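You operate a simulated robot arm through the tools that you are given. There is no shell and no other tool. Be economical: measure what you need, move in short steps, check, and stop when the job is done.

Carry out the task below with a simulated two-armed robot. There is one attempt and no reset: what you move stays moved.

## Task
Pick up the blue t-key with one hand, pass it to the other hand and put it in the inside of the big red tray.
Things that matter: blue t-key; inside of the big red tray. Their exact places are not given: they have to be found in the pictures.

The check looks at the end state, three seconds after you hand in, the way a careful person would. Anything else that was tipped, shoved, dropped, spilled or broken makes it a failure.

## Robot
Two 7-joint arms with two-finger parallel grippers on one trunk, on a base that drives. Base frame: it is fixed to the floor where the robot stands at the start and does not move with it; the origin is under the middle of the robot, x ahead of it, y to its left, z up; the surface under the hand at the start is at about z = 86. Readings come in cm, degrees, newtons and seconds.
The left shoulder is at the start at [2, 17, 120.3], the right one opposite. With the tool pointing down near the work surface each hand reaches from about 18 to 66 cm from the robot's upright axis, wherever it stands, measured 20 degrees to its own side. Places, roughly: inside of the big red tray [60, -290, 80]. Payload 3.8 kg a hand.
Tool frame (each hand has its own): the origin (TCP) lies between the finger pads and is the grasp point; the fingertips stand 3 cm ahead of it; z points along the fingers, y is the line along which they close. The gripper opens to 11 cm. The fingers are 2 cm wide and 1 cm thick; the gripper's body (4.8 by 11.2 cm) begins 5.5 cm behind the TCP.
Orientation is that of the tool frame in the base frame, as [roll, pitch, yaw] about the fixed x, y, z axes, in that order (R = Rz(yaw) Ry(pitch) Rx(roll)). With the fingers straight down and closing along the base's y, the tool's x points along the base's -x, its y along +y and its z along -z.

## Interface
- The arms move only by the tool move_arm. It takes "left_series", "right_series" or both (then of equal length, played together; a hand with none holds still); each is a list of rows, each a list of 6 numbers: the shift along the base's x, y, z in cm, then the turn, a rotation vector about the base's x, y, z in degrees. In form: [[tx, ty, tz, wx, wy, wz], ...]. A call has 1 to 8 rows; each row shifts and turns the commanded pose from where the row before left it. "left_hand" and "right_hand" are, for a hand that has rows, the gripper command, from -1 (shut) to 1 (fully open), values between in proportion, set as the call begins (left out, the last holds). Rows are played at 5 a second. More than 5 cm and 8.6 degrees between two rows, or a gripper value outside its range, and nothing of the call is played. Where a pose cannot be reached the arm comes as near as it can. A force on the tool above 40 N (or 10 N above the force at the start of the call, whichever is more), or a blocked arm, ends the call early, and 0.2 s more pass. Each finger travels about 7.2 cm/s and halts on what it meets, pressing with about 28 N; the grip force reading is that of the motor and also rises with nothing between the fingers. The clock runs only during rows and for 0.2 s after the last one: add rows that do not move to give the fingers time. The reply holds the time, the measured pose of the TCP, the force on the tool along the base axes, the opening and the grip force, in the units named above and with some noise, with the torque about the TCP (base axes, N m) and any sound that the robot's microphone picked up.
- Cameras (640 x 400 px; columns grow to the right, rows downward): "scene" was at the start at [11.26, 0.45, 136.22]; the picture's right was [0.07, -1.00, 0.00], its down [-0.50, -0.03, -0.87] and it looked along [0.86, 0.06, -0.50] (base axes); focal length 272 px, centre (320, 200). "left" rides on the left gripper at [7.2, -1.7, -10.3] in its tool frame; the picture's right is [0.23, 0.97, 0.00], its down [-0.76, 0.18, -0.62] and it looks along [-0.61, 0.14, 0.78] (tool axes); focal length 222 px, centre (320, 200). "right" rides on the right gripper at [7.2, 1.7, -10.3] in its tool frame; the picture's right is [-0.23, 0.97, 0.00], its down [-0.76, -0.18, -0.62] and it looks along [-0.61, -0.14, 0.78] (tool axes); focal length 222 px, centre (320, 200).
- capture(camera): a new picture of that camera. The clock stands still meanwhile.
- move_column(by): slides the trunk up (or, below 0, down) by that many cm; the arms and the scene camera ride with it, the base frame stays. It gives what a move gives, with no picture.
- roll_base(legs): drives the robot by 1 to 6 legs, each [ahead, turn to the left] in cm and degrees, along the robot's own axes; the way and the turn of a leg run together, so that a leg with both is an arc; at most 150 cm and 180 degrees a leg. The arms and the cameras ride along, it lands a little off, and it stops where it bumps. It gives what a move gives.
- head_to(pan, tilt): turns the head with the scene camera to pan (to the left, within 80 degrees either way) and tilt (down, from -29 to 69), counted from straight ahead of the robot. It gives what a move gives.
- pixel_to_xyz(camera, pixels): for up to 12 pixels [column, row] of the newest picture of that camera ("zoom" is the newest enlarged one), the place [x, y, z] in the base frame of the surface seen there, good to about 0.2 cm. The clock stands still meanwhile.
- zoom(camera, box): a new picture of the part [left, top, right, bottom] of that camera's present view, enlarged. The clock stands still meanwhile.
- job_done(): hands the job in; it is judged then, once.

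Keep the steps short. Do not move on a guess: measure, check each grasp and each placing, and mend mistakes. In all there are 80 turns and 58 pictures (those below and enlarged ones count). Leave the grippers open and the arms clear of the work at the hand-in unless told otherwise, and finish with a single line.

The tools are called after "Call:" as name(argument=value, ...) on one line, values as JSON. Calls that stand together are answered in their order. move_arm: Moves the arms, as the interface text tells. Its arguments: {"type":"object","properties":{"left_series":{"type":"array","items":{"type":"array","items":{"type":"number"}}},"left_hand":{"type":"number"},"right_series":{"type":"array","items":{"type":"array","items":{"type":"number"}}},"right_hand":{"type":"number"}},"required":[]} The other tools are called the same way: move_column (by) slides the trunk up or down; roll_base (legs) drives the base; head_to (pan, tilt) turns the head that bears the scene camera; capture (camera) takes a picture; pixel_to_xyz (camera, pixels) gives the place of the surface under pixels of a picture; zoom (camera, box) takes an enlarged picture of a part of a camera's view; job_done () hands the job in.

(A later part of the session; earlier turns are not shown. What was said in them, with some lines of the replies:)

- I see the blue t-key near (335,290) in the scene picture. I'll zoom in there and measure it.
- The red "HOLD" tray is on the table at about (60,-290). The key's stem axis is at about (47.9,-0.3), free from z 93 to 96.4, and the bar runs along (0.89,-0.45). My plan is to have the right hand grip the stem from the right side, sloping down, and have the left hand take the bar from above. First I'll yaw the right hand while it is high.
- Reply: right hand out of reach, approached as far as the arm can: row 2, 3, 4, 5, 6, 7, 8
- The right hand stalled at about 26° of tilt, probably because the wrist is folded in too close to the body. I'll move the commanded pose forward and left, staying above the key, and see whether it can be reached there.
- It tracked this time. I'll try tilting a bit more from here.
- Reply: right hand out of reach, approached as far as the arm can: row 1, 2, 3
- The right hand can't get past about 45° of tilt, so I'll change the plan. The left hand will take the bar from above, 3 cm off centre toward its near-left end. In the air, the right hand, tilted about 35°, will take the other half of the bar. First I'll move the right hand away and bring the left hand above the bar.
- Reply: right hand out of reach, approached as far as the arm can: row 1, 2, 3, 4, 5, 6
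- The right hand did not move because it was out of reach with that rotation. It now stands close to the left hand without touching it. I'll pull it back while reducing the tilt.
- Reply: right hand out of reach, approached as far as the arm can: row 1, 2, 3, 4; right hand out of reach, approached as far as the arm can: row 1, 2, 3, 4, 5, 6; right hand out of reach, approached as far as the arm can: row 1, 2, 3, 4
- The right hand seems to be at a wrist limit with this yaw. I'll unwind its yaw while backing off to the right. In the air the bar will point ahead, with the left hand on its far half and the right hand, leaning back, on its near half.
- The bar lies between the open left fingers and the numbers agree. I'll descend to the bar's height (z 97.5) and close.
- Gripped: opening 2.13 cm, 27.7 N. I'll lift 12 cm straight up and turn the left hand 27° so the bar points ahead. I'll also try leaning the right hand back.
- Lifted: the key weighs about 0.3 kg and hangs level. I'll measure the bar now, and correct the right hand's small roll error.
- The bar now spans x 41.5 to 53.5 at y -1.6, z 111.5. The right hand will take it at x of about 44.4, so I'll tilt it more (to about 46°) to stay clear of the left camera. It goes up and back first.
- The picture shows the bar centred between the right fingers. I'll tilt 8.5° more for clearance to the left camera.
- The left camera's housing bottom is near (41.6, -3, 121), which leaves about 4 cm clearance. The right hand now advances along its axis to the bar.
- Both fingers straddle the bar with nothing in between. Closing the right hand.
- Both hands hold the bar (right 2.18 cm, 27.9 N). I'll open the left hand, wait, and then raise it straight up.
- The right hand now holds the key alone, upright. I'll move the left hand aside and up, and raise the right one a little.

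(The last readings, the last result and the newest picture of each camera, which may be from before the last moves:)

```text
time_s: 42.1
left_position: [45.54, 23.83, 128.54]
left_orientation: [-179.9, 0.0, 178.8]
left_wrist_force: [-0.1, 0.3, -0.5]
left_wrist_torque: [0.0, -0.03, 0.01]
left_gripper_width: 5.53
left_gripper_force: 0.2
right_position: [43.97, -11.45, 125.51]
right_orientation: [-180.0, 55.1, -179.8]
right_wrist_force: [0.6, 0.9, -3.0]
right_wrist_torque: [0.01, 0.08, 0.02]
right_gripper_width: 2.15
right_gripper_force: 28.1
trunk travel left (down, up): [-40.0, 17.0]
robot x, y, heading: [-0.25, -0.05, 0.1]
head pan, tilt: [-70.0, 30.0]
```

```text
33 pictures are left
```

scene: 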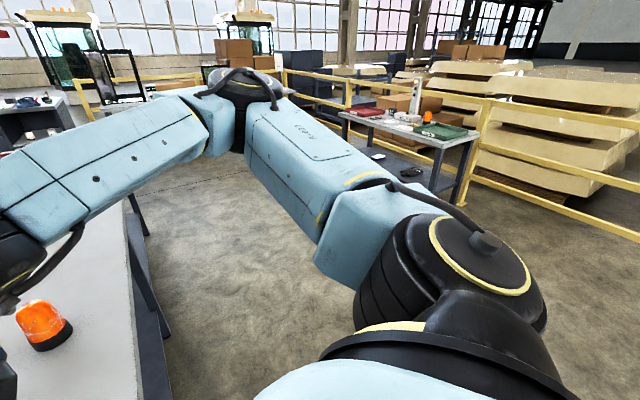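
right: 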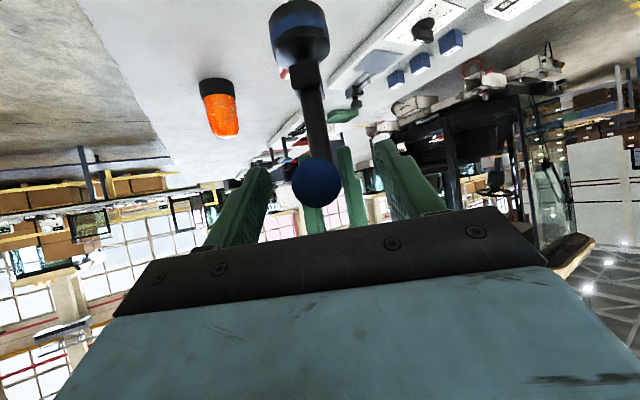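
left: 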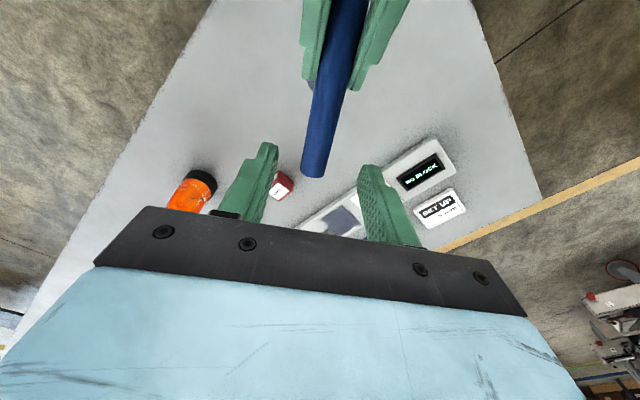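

The big table's near corner is at (22,-2), and its right edge runs off at -35°. I'll back 20 cm, turn right 59° and drive 130 cm over free floor.

Call:
roll_base(legs=[[-20, 0], [0, -59], [130, 0]])

Call:
head_to(pan=-30, tilt=20)

Call:
capture(camera="scene")

```text
time_s: 52.6
left_position: [98.14, -136.99, 128.6]
left_orientation: [-179.9, -0.1, 122.7]
left_wrist_force: [0.6, -0.5, -0.3]
left_wrist_torque: [0.0, 0.0, 0.0]
left_gripper_width: 5.49
left_gripper_force: 0.1
right_position: [67.95, -155.34, 125.68]
right_orientation: [-179.7, 55.2, 124.0]
right_wrist_force: [-0.4, 0.6, -2.6]
right_wrist_torque: [0.06, 0.01, -0.01]
right_gripper_width: 2.18
right_gripper_force: 27.7
trunk travel left (down, up): [-40.0, 17.0]
robot x, y, heading: [53.09, -112.39, -56.0]
head pan, tilt: [-70.0, 30.0]
```

```text
time_s: 53.7
left_position: [98.17, -137.08, 128.52]
left_orientation: [180.0, 0.0, 122.6]
left_wrist_force: [0.1, -0.3, 0.3]
left_wrist_torque: [0.02, 0.02, 0.03]
left_gripper_width: 5.48
left_gripper_force: 0.0
right_position: [67.87, -155.21, 125.69]
right_orientation: [-179.7, 55.1, 124.1]
right_wrist_force: [-0.6, -0.1, -2.4]
right_wrist_torque: [0.08, 0.02, -0.01]
right_gripper_width: 2.15
right_gripper_force: 28.2
trunk travel left (down, up): [-40.0, 17.0]
robot x, y, heading: [52.94, -112.61, -56.1]
head pan, tilt: [-30.0, 20.0]
```

```text
32 pictures are left
```

scene: 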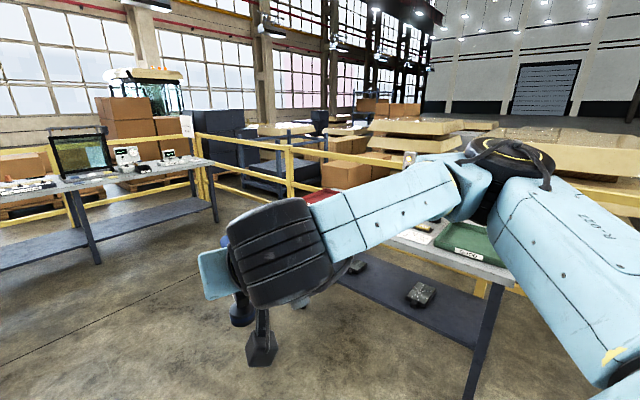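

The key is still held upright. Now I'll drive to a standoff in front of the tray table and turn to face it.

Call:
roll_base(legs=[[0, -5], [122, 0], [0, -62]])

Call:
head_to(pan=0, tilt=35)

Call:
capture(camera="scene")

```text
time_s: 63.1
left_position: [109.98, -270.66, 128.64]
left_orientation: [180.0, 0.0, 57.1]
left_wrist_force: [0.1, 0.2, -0.6]
left_wrist_torque: [0.0, -0.03, 0.0]
left_gripper_width: 5.51
left_gripper_force: 0.0
right_position: [80.76, -250.93, 125.59]
right_orientation: [-179.9, 55.1, 58.4]
right_wrist_force: [0.3, 0.1, -2.7]
right_wrist_torque: [0.11, -0.04, 0.0]
right_gripper_width: 2.17
right_gripper_force: 27.7
trunk travel left (down, up): [-40.0, 17.0]
robot x, y, heading: [113.98, -219.34, -121.6]
head pan, tilt: [-30.0, 20.0]
```

```text
time_s: 64.1
left_position: [109.93, -270.79, 128.65]
left_orientation: [-180.0, 0.0, 57.1]
left_wrist_force: [-1.0, 0.1, 0.1]
left_wrist_torque: [0.03, 0.0, 0.01]
left_gripper_width: 5.5
left_gripper_force: 0.1
right_position: [80.86, -250.78, 125.56]
right_orientation: [-179.7, 55.1, 58.5]
right_wrist_force: [1.1, -0.1, -2.6]
right_wrist_torque: [0.08, -0.04, 0.03]
right_gripper_width: 2.16
right_gripper_force: 28.1
trunk travel left (down, up): [-40.0, 17.0]
robot x, y, heading: [113.97, -219.73, -121.6]
head pan, tilt: [0.0, 35.0]
```

```text
31 pictures are left
```

scene: 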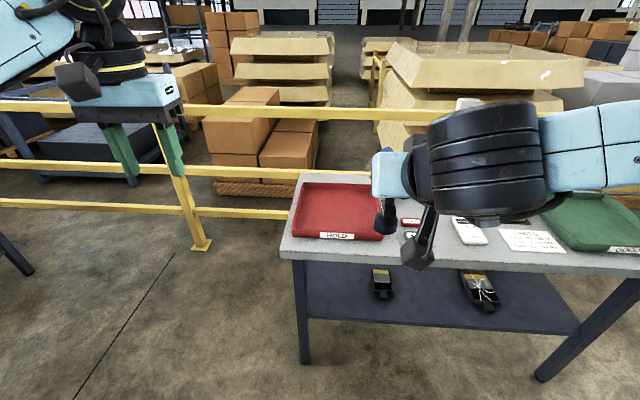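

Call:
pixel_to_xyz(camera="scene", pixels=[[293, 235], [382, 238], [304, 183], [370, 186], [335, 210], [330, 225], [340, 195], [282, 256], [420, 265], [350, 236]])

Call:
zoom(camera="scene", box=[280, 160, 440, 280])

```text
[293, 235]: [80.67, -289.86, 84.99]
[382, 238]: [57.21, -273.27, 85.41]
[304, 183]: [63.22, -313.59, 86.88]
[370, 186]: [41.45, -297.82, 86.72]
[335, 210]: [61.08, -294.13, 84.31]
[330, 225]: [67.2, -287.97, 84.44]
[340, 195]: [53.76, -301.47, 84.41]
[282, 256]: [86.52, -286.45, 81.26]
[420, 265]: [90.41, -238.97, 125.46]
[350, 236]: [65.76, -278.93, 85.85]
```

```text
3.33 times, centred on (360, 220) of scene
```

zoom: 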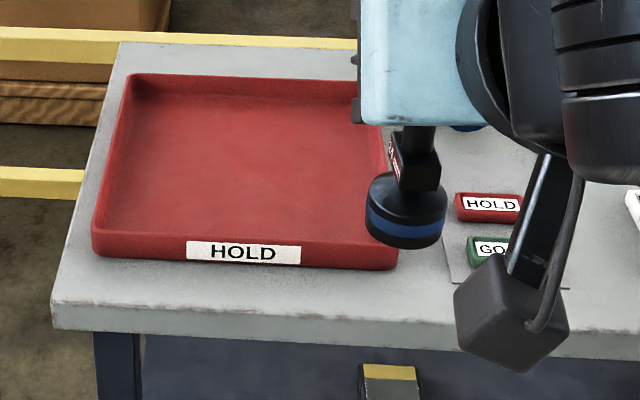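

The tray's centre is about (60.6,-293.7), with floor z near 84.4 and rim near 87. It lies 91 cm ahead and 6.7 cm to the right of the robot, and the key is 47 cm ahead and 12 cm to the right. The key hangs well above everything (foot at z of about 114), so I'll drive 40 cm ahead.

Call:
roll_base(legs=[[40, 0]])

Call:
head_to(pan=-5, tilt=50)

Call:
capture(camera="scene")

Call:
capture(camera="right")

Call:
capture(camera="left")

```text
time_s: 66.6
left_position: [88.77, -304.57, 128.57]
left_orientation: [-179.9, 0.0, 56.9]
left_wrist_force: [1.1, -0.5, 0.3]
left_wrist_torque: [-0.02, 0.01, 0.01]
left_gripper_width: 5.5
left_gripper_force: 0.0
right_position: [59.7, -284.48, 125.48]
right_orientation: [-179.9, 55.1, 58.2]
right_wrist_force: [0.4, -0.3, -2.9]
right_wrist_torque: [0.07, -0.06, -0.02]
right_gripper_width: 2.19
right_gripper_force: 28.0
trunk travel left (down, up): [-40.0, 17.0]
robot x, y, heading: [92.65, -253.67, -122.3]
head pan, tilt: [0.0, 35.0]
```

```text
time_s: 67.3
left_position: [88.79, -304.49, 128.71]
left_orientation: [-179.9, -0.1, 56.8]
left_wrist_force: [0.7, -0.1, 0.3]
left_wrist_torque: [-0.01, 0.02, 0.0]
left_gripper_width: 5.51
left_gripper_force: 0.1
right_position: [59.73, -284.55, 125.54]
right_orientation: [-179.9, 55.1, 58.2]
right_wrist_force: [0.0, 0.4, -2.2]
right_wrist_torque: [0.09, -0.04, -0.03]
right_gripper_width: 2.15
right_gripper_force: 28.3
trunk travel left (down, up): [-40.0, 17.0]
robot x, y, heading: [92.53, -253.06, -122.2]
head pan, tilt: [-5.0, 50.0]
```

```text
29 pictures are left
```

scene: 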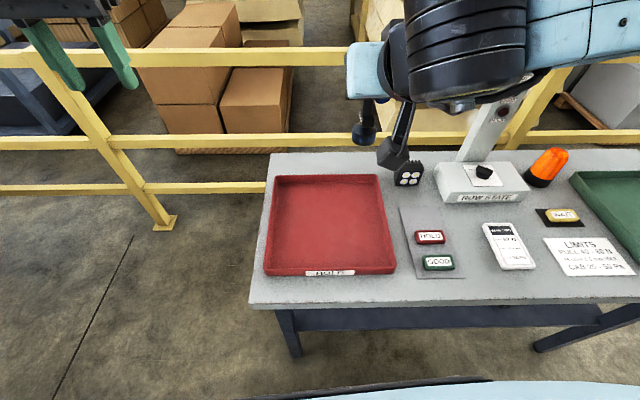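

```text
28 pictures are left
```

right: 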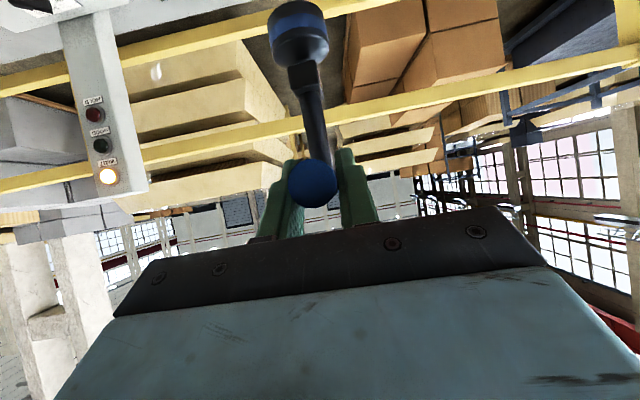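

```text
27 pictures are left
```

left: 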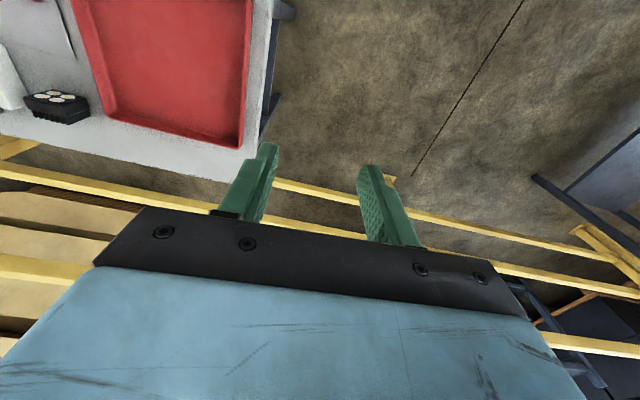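

Measuring the tray's corners and floor, and the key's foot.

Call:
pixel_to_xyz(camera="scene", pixels=[[278, 180], [379, 178], [267, 272], [394, 270], [330, 225], [300, 200], [363, 133], [395, 160], [300, 303], [410, 175], [470, 200], [455, 105]])

Call:
zoom(camera="scene", box=[240, 60, 560, 300])

```text
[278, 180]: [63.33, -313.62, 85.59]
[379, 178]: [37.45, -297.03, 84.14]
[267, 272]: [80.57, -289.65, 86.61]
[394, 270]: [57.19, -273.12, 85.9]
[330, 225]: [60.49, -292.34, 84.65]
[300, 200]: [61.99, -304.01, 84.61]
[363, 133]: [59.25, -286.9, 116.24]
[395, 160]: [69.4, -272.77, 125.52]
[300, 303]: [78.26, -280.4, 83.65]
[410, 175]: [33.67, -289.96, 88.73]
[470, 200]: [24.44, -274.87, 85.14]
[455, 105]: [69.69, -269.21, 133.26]
```

```text
1.67 times, centred on (400, 180) of scene
```

zoom: 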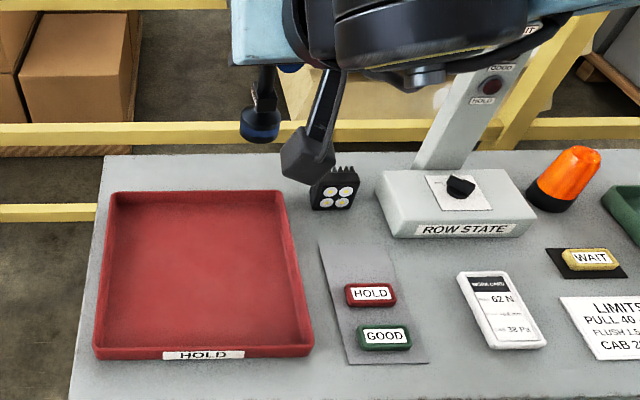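

The key's stem is over about (57.9,-287.4), and the tray centre is (60.3,-293.4). I'll shift the right hand by (2.4,-6) at this height, and measure the fence and the post before lowering.

Call:
move_arm(right_series=[[0.8, -2, 0, 0, 0, 0], [0.8, -2, 0, 0, 0, 0], [0.8, -2, 0, 0, 0, 0], [0, 0, 0, 0, 0, 0]])

Call:
pixel_to_xyz(camera="scene", pixels=[[200, 56], [20, 60], [320, 58], [500, 95], [480, 130], [550, 165], [580, 10], [600, 40], [100, 60]])

```text
time_s: 68.3
left_position: [88.73, -304.55, 128.61]
left_orientation: [-180.0, 0.0, 56.9]
left_wrist_force: [-0.4, 0.3, 0.7]
left_wrist_torque: [-0.01, -0.03, 0.01]
left_gripper_width: 5.49
left_gripper_force: 0.1
right_position: [62.13, -290.51, 125.61]
right_orientation: [-179.8, 55.0, 58.2]
right_wrist_force: [-0.5, 0.3, -2.9]
right_wrist_torque: [0.08, -0.06, 0.02]
right_gripper_width: 2.16
right_gripper_force: 28.6
trunk travel left (down, up): [-40.0, 17.0]
robot x, y, heading: [92.54, -253.35, -121.8]
head pan, tilt: [-5.0, 50.0]
```

```text
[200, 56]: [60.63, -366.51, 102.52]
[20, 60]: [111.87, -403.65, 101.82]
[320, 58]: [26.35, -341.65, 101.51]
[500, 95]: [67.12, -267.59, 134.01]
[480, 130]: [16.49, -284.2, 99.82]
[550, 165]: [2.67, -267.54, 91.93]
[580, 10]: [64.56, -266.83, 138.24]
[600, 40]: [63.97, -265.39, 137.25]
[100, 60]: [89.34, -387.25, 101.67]
```

The fence and the post are well clear. I'll lower the trunk 14 cm and look.

Call:
move_column(by=-14)

Call:
capture(camera="scene")

```text
time_s: 70.0
left_position: [88.8, -304.53, 114.6]
left_orientation: [-180.0, 0.1, 56.9]
left_wrist_force: [-0.3, -0.6, 0.2]
left_wrist_torque: [0.0, -0.02, -0.01]
left_gripper_width: 5.49
left_gripper_force: 0.0
right_position: [62.16, -290.59, 111.62]
right_orientation: [-179.7, 55.2, 58.2]
right_wrist_force: [0.1, 0.2, -2.8]
right_wrist_torque: [0.07, -0.05, 0.01]
right_gripper_width: 2.16
right_gripper_force: 27.9
trunk travel left (down, up): [-26.0, 31.0]
robot x, y, heading: [92.24, -253.23, -122.0]
head pan, tilt: [-5.0, 50.0]
```

```text
25 pictures are left
```

scene: 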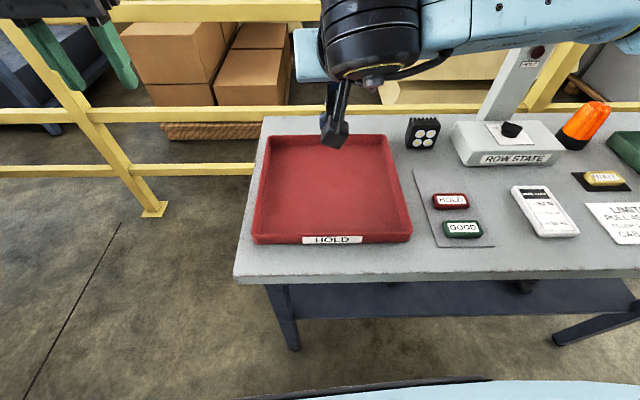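

Clear. Now I'll lower the right hand 10 cm with the arm and check.

Call:
move_arm(right_series=[[0, 0, -2, 0, 0, 0], [0, 0, -2, 0, 0, 0], [0, 0, -2, 0, 0, 0], [0, 0, -2, 0, 0, 0], [0, 0, -2, 0, 0, 0], [0, 0, 0, 0, 0, 0]])

Call:
capture(camera="scene")

Call:
capture(camera="right")

Call:
capture(camera="left")

```text
time_s: 71.4
left_position: [88.78, -304.48, 114.74]
left_orientation: [-180.0, 0.0, 56.9]
left_wrist_force: [-0.2, -0.4, -0.4]
left_wrist_torque: [-0.01, -0.03, 0.04]
left_gripper_width: 5.5
left_gripper_force: 0.0
right_position: [62.35, -290.61, 101.51]
right_orientation: [-179.7, 55.1, 58.3]
right_wrist_force: [-0.2, -0.1, -2.4]
right_wrist_torque: [0.06, -0.07, 0.02]
right_gripper_width: 2.15
right_gripper_force: 28.0
trunk travel left (down, up): [-26.0, 31.0]
robot x, y, heading: [92.38, -253.08, -121.9]
head pan, tilt: [-5.0, 50.0]
```

```text
24 pictures are left
```

scene: 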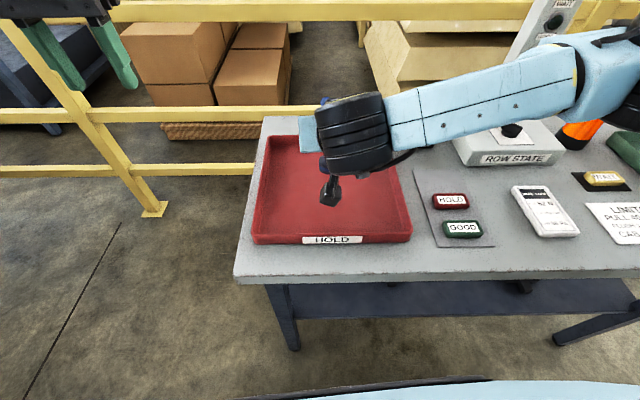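

```text
23 pictures are left
```

right: 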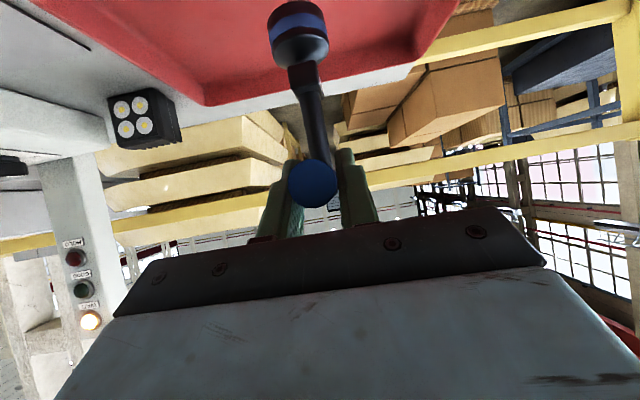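

```text
22 pictures are left
```

left: 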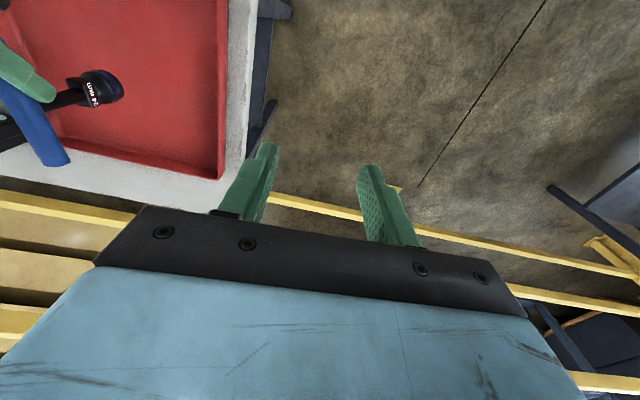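

The key is inside the tray's outline. I'll check how high the right forearm and elbow are over the panel and beacon, and where the key's foot is.

Call:
pixel_to_xyz(camera="scene", pixels=[[580, 100], [630, 100], [620, 40], [500, 140], [560, 15], [590, 130], [333, 190], [362, 172]])

Call:
pixel_to_xyz(camera="left", pixels=[[112, 75], [118, 92], [85, 90], [50, 145], [20, 100], [150, 90], [150, 40]])

Call:
zoom(camera="left", box=[0, 0, 240, 180])

```text
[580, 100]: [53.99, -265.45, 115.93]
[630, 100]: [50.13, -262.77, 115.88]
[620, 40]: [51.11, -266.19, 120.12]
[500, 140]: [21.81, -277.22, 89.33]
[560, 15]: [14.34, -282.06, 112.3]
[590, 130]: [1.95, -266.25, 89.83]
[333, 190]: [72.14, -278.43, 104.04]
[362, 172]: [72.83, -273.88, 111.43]
```

```text
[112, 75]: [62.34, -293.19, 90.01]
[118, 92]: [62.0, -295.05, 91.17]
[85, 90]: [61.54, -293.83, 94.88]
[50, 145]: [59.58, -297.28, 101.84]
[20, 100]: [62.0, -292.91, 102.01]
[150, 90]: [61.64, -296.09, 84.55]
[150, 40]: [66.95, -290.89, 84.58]
```

```text
2.22 times, centred on (120, 90) of left
```

zoom: 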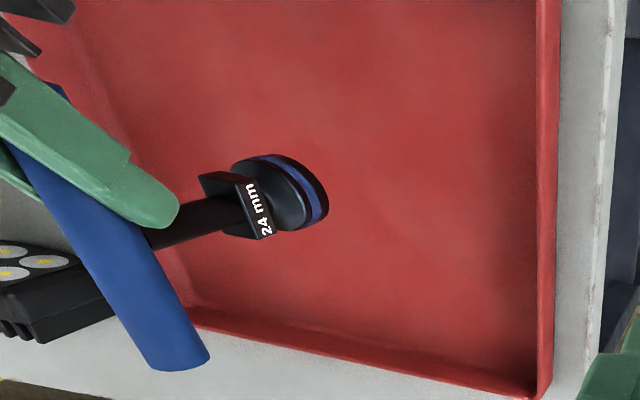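

The foot is over (61,-293.7), about 5.3 cm above the floor. I'll lower 4.6 cm and then feel for contact.

Call:
move_arm(right_series=[[0, 0, -1.5, 0, 0, 0], [0, 0, -1.5, 0, 0, 0], [0, 0, -1.5, 0, 0, 0], [0, 0, -0.2, 0, 0, 0], [0, 0, 0, 0, 0, 0]])

Call:
zoom(camera="left", box=[0, 0, 240, 180])

```text
time_s: 72.6
left_position: [88.8, -304.55, 114.75]
left_orientation: [179.9, 0.0, 56.9]
left_wrist_force: [0.0, -0.3, 0.2]
left_wrist_torque: [-0.03, -0.04, 0.0]
left_gripper_width: 5.51
left_gripper_force: 0.0
right_position: [62.18, -290.61, 96.99]
right_orientation: [-179.7, 55.1, 58.2]
right_wrist_force: [0.8, 0.5, -3.3]
right_wrist_torque: [0.1, -0.04, -0.02]
right_gripper_width: 2.16
right_gripper_force: 27.8
trunk travel left (down, up): [-26.0, 31.0]
robot x, y, heading: [92.92, -253.14, -122.0]
head pan, tilt: [-5.0, 50.0]
```

```text
2.22 times, centred on (120, 90) of left
```

zoom: 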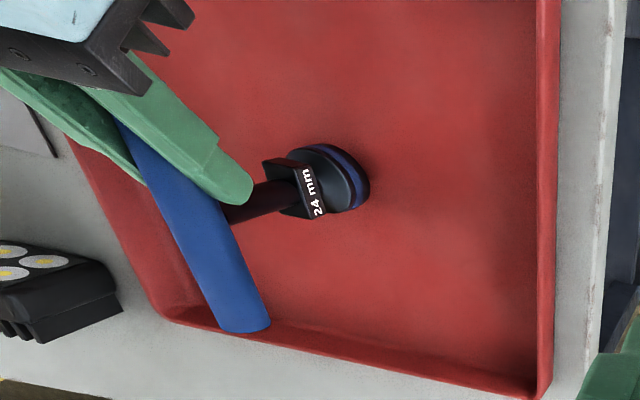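

Call:
move_arm(right_series=[[0, 0, -0.3, 0, 0, 0], [0, 0, -0.3, 0, 0, 0], [0, 0, 0, 0, 0, 0]])

```text
time_s: 73.4
left_position: [88.82, -304.53, 114.7]
left_orientation: [180.0, 0.0, 56.9]
left_wrist_force: [-0.9, 0.1, 0.2]
left_wrist_torque: [-0.04, -0.01, -0.02]
left_gripper_width: 5.46
left_gripper_force: 0.1
right_position: [62.18, -290.5, 96.34]
right_orientation: [-179.8, 55.1, 58.2]
right_wrist_force: [1.0, -0.9, -2.7]
right_wrist_torque: [0.06, -0.06, 0.0]
right_gripper_width: 2.17
right_gripper_force: 28.1
trunk travel left (down, up): [-26.0, 31.0]
robot x, y, heading: [92.78, -253.24, -121.8]
head pan, tilt: [-5.0, 50.0]
```

Call:
move_arm(right_series=[[0, 0, -0.2, 0, 0, 0], [0, 0, -0.2, 0, 0, 0], [0, 0, 0, 0, 0, 0]])

```text
time_s: 74.2
left_position: [88.71, -304.44, 114.59]
left_orientation: [180.0, 0.1, 56.9]
left_wrist_force: [-0.3, -0.6, 0.0]
left_wrist_torque: [-0.01, 0.03, 0.0]
left_gripper_width: 5.51
left_gripper_force: 0.1
right_position: [62.18, -290.48, 96.34]
right_orientation: [180.0, 55.5, 58.1]
right_wrist_force: [-0.9, 2.1, 15.5]
right_wrist_torque: [-0.09, 0.19, -0.01]
right_gripper_width: 2.19
right_gripper_force: 27.9
trunk travel left (down, up): [-26.0, 31.0]
robot x, y, heading: [92.68, -253.14, -121.8]
head pan, tilt: [-5.0, 50.0]
```

Contact with the tray floor: the vertical force jumped to 15.5 N. I'll ease up slightly, open the hand, and look.

Call:
move_arm(right_series=[[0, 0, 0.2, 0, 0, 0], [0, 0, 0, 0, 0, 0]])

Call:
move_arm(right_series=[[0, 0, 0, 0, 0, 0], [0, 0, 0, 0, 0, 0], [0, 0, 0, 0, 0, 0], [0, 0, 0, 0, 0, 0]], right_hand=0.1)

Call:
zoom(camera="left", box=[0, 0, 240, 180])

```text
time_s: 74.8
left_position: [88.75, -304.5, 114.68]
left_orientation: [-180.0, -0.1, 56.9]
left_wrist_force: [0.3, -0.8, 0.7]
left_wrist_torque: [0.01, -0.03, 0.01]
left_gripper_width: 5.51
left_gripper_force: 0.1
right_position: [62.1, -290.47, 96.18]
right_orientation: [-179.8, 55.2, 58.2]
right_wrist_force: [-3.8, -4.1, 10.9]
right_wrist_torque: [-0.83, 0.41, -0.1]
right_gripper_width: 2.16
right_gripper_force: 28.0
trunk travel left (down, up): [-26.0, 31.0]
robot x, y, heading: [92.44, -253.1, -122.1]
head pan, tilt: [-5.0, 50.0]
```

```text
time_s: 75.8
left_position: [88.84, -304.43, 114.65]
left_orientation: [180.0, 0.0, 56.9]
left_wrist_force: [0.5, -0.4, 0.4]
left_wrist_torque: [-0.01, -0.01, 0.01]
left_gripper_width: 5.52
left_gripper_force: 0.1
right_position: [62.06, -290.59, 96.23]
right_orientation: [-179.9, 55.0, 58.3]
right_wrist_force: [-0.2, 0.1, -0.1]
right_wrist_torque: [0.0, 0.03, -0.02]
right_gripper_width: 6.07
right_gripper_force: 0.1
trunk travel left (down, up): [-26.0, 31.0]
robot x, y, heading: [92.61, -253.47, -122.2]
head pan, tilt: [-5.0, 50.0]
```

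```text
2.22 times, centred on (120, 90) of left
```

zoom: 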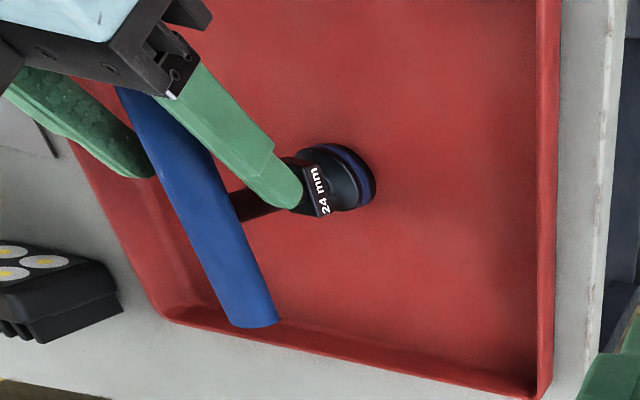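

The key stands freely and the fingers are clear on both sides. I'll withdraw along the hand's axis.

Call:
move_arm(right_series=[[0.65, 1.05, 0.86, 0, 0, 0], [0.86, 1.39, 1.14, 0, 0, 0], [0.86, 1.39, 1.14, 0, 0, 0], [0.86, 1.39, 1.14, 0, 0, 0], [0, 0, 2.5, 0, 0, 0], [0, 0, 3, 0, 0, 0], [0, 0, 3, 0, 0, 0], [0, 0, 0, 0, 0, 0]])

Call:
zoom(camera="left", box=[0, 0, 240, 180])

Call:
capture(camera="scene")

```text
time_s: 77.6
left_position: [88.89, -304.48, 114.66]
left_orientation: [179.9, 0.0, 57.0]
left_wrist_force: [0.2, -0.3, 0.1]
left_wrist_torque: [0.02, 0.0, -0.01]
left_gripper_width: 5.48
left_gripper_force: 0.1
right_position: [65.18, -285.38, 108.91]
right_orientation: [-179.8, 55.1, 58.2]
right_wrist_force: [-0.5, -0.7, 0.0]
right_wrist_torque: [-0.02, -0.01, 0.02]
right_gripper_width: 6.07
right_gripper_force: 0.1
trunk travel left (down, up): [-26.0, 31.0]
robot x, y, heading: [92.7, -253.57, -122.1]
head pan, tilt: [-5.0, 50.0]
```

```text
2.22 times, centred on (120, 90) of left
```

zoom: 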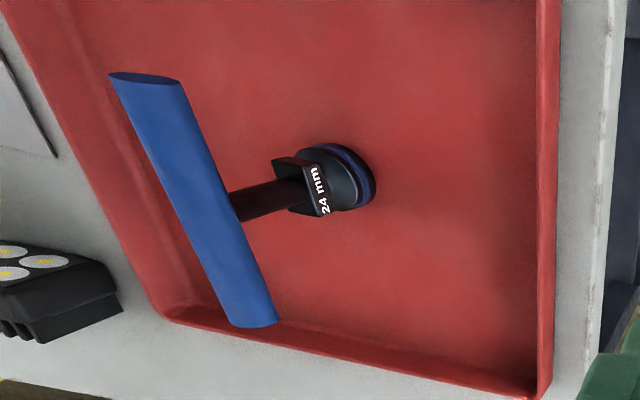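

```text
17 pictures are left
```

scene: 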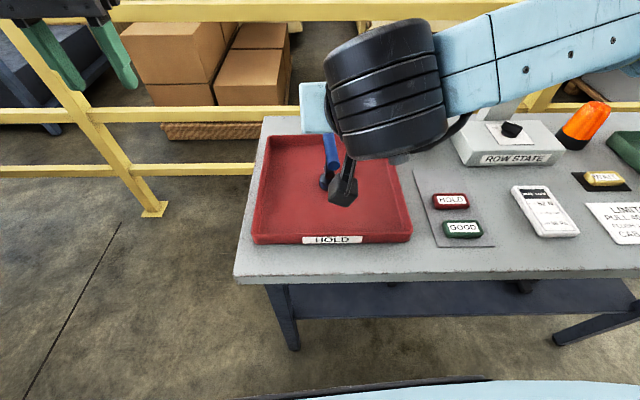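

The key stands alone in the tray. I'll raise the trunk 15 cm, back the robot 40 cm away, open both hands wide, and take a last look.

Call:
move_column(by=15)

Call:
roll_base(legs=[[-40, 0]])

Call:
move_arm(right_series=[[0, 0, 0, 0, 0, 0], [0, 0, 0, 0, 0, 0], [0, 0, 0, 0, 0, 0], [0, 0, 0, 0, 0, 0]], left_series=[[0, 0, 0, 0, 0, 0], [0, 0, 0, 0, 0, 0], [0, 0, 0, 0, 0, 0], [0, 0, 0, 0, 0, 0]], right_hand=1, left_hand=1)

Call:
zoom(camera="scene", box=[240, 20, 560, 220])

```text
time_s: 79.3
left_position: [88.74, -304.45, 129.7]
left_orientation: [-180.0, 0.0, 57.0]
left_wrist_force: [0.2, -0.8, 1.0]
left_wrist_torque: [0.02, -0.02, 0.01]
left_gripper_width: 5.5
left_gripper_force: 0.1
right_position: [65.27, -285.32, 123.83]
right_orientation: [-179.8, 55.1, 58.3]
right_wrist_force: [-0.4, -0.4, -0.9]
right_wrist_torque: [-0.03, 0.0, 0.03]
right_gripper_width: 6.05
right_gripper_force: 0.1
trunk travel left (down, up): [-41.0, 16.0]
robot x, y, heading: [92.8, -253.44, -122.1]
head pan, tilt: [-5.0, 50.0]
```

```text
time_s: 81.8
left_position: [109.4, -271.14, 129.59]
left_orientation: [180.0, 0.0, 56.6]
left_wrist_force: [0.1, -0.1, 0.4]
left_wrist_torque: [0.03, -0.02, 0.0]
left_gripper_width: 5.5
left_gripper_force: 0.1
right_position: [85.98, -251.83, 123.96]
right_orientation: [-179.8, 55.2, 58.1]
right_wrist_force: [-0.3, -0.4, 0.0]
right_wrist_torque: [0.0, 0.0, 0.0]
right_gripper_width: 6.02
right_gripper_force: 0.1
trunk travel left (down, up): [-41.0, 16.0]
robot x, y, heading: [113.63, -220.28, -122.3]
head pan, tilt: [-5.0, 50.0]
```

```text
time_s: 82.8
left_position: [109.46, -271.13, 129.68]
left_orientation: [180.0, 0.0, 56.6]
left_wrist_force: [-0.1, 0.1, 0.5]
left_wrist_torque: [0.01, -0.01, -0.01]
left_gripper_width: 11.0
left_gripper_force: 0.0
right_position: [85.87, -251.83, 123.97]
right_orientation: [-179.8, 55.1, 57.9]
right_wrist_force: [-0.3, 0.1, 0.3]
right_wrist_torque: [0.0, -0.01, 0.0]
right_gripper_width: 11.0
right_gripper_force: 0.1
trunk travel left (down, up): [-41.0, 16.0]
robot x, y, heading: [113.51, -219.64, -122.1]
head pan, tilt: [-5.0, 50.0]
```

```text
2.00 times, centred on (400, 120) of scene
```

zoom: 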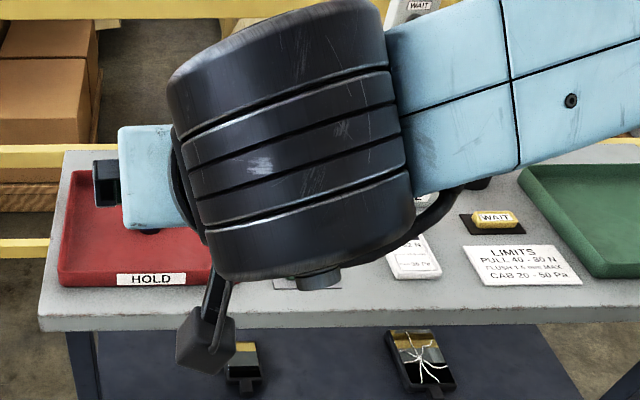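

The right arm hides the key in this view, so I'll check with the right hand's own camera.

Call:
capture(camera="right")

```text
15 pictures are left
```

right: 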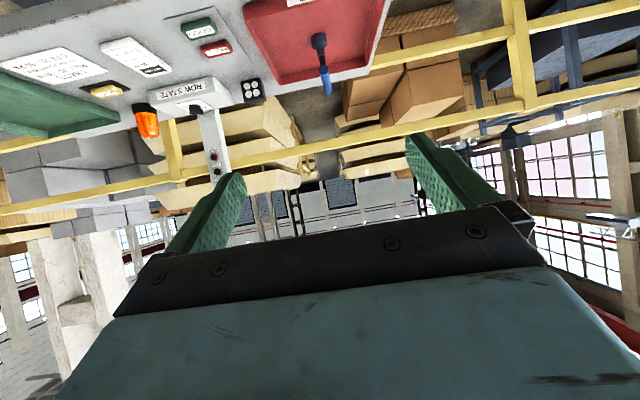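

The key stands upright in the red tray at about (320,45), nothing else on the table has moved, and both hands are open and clear. Handing in.

Call:
job_done()

```text
The job is handed in.
```

The blue t-key was picked up with the left hand, passed to the right hand, and now stands upright in the big red tray.
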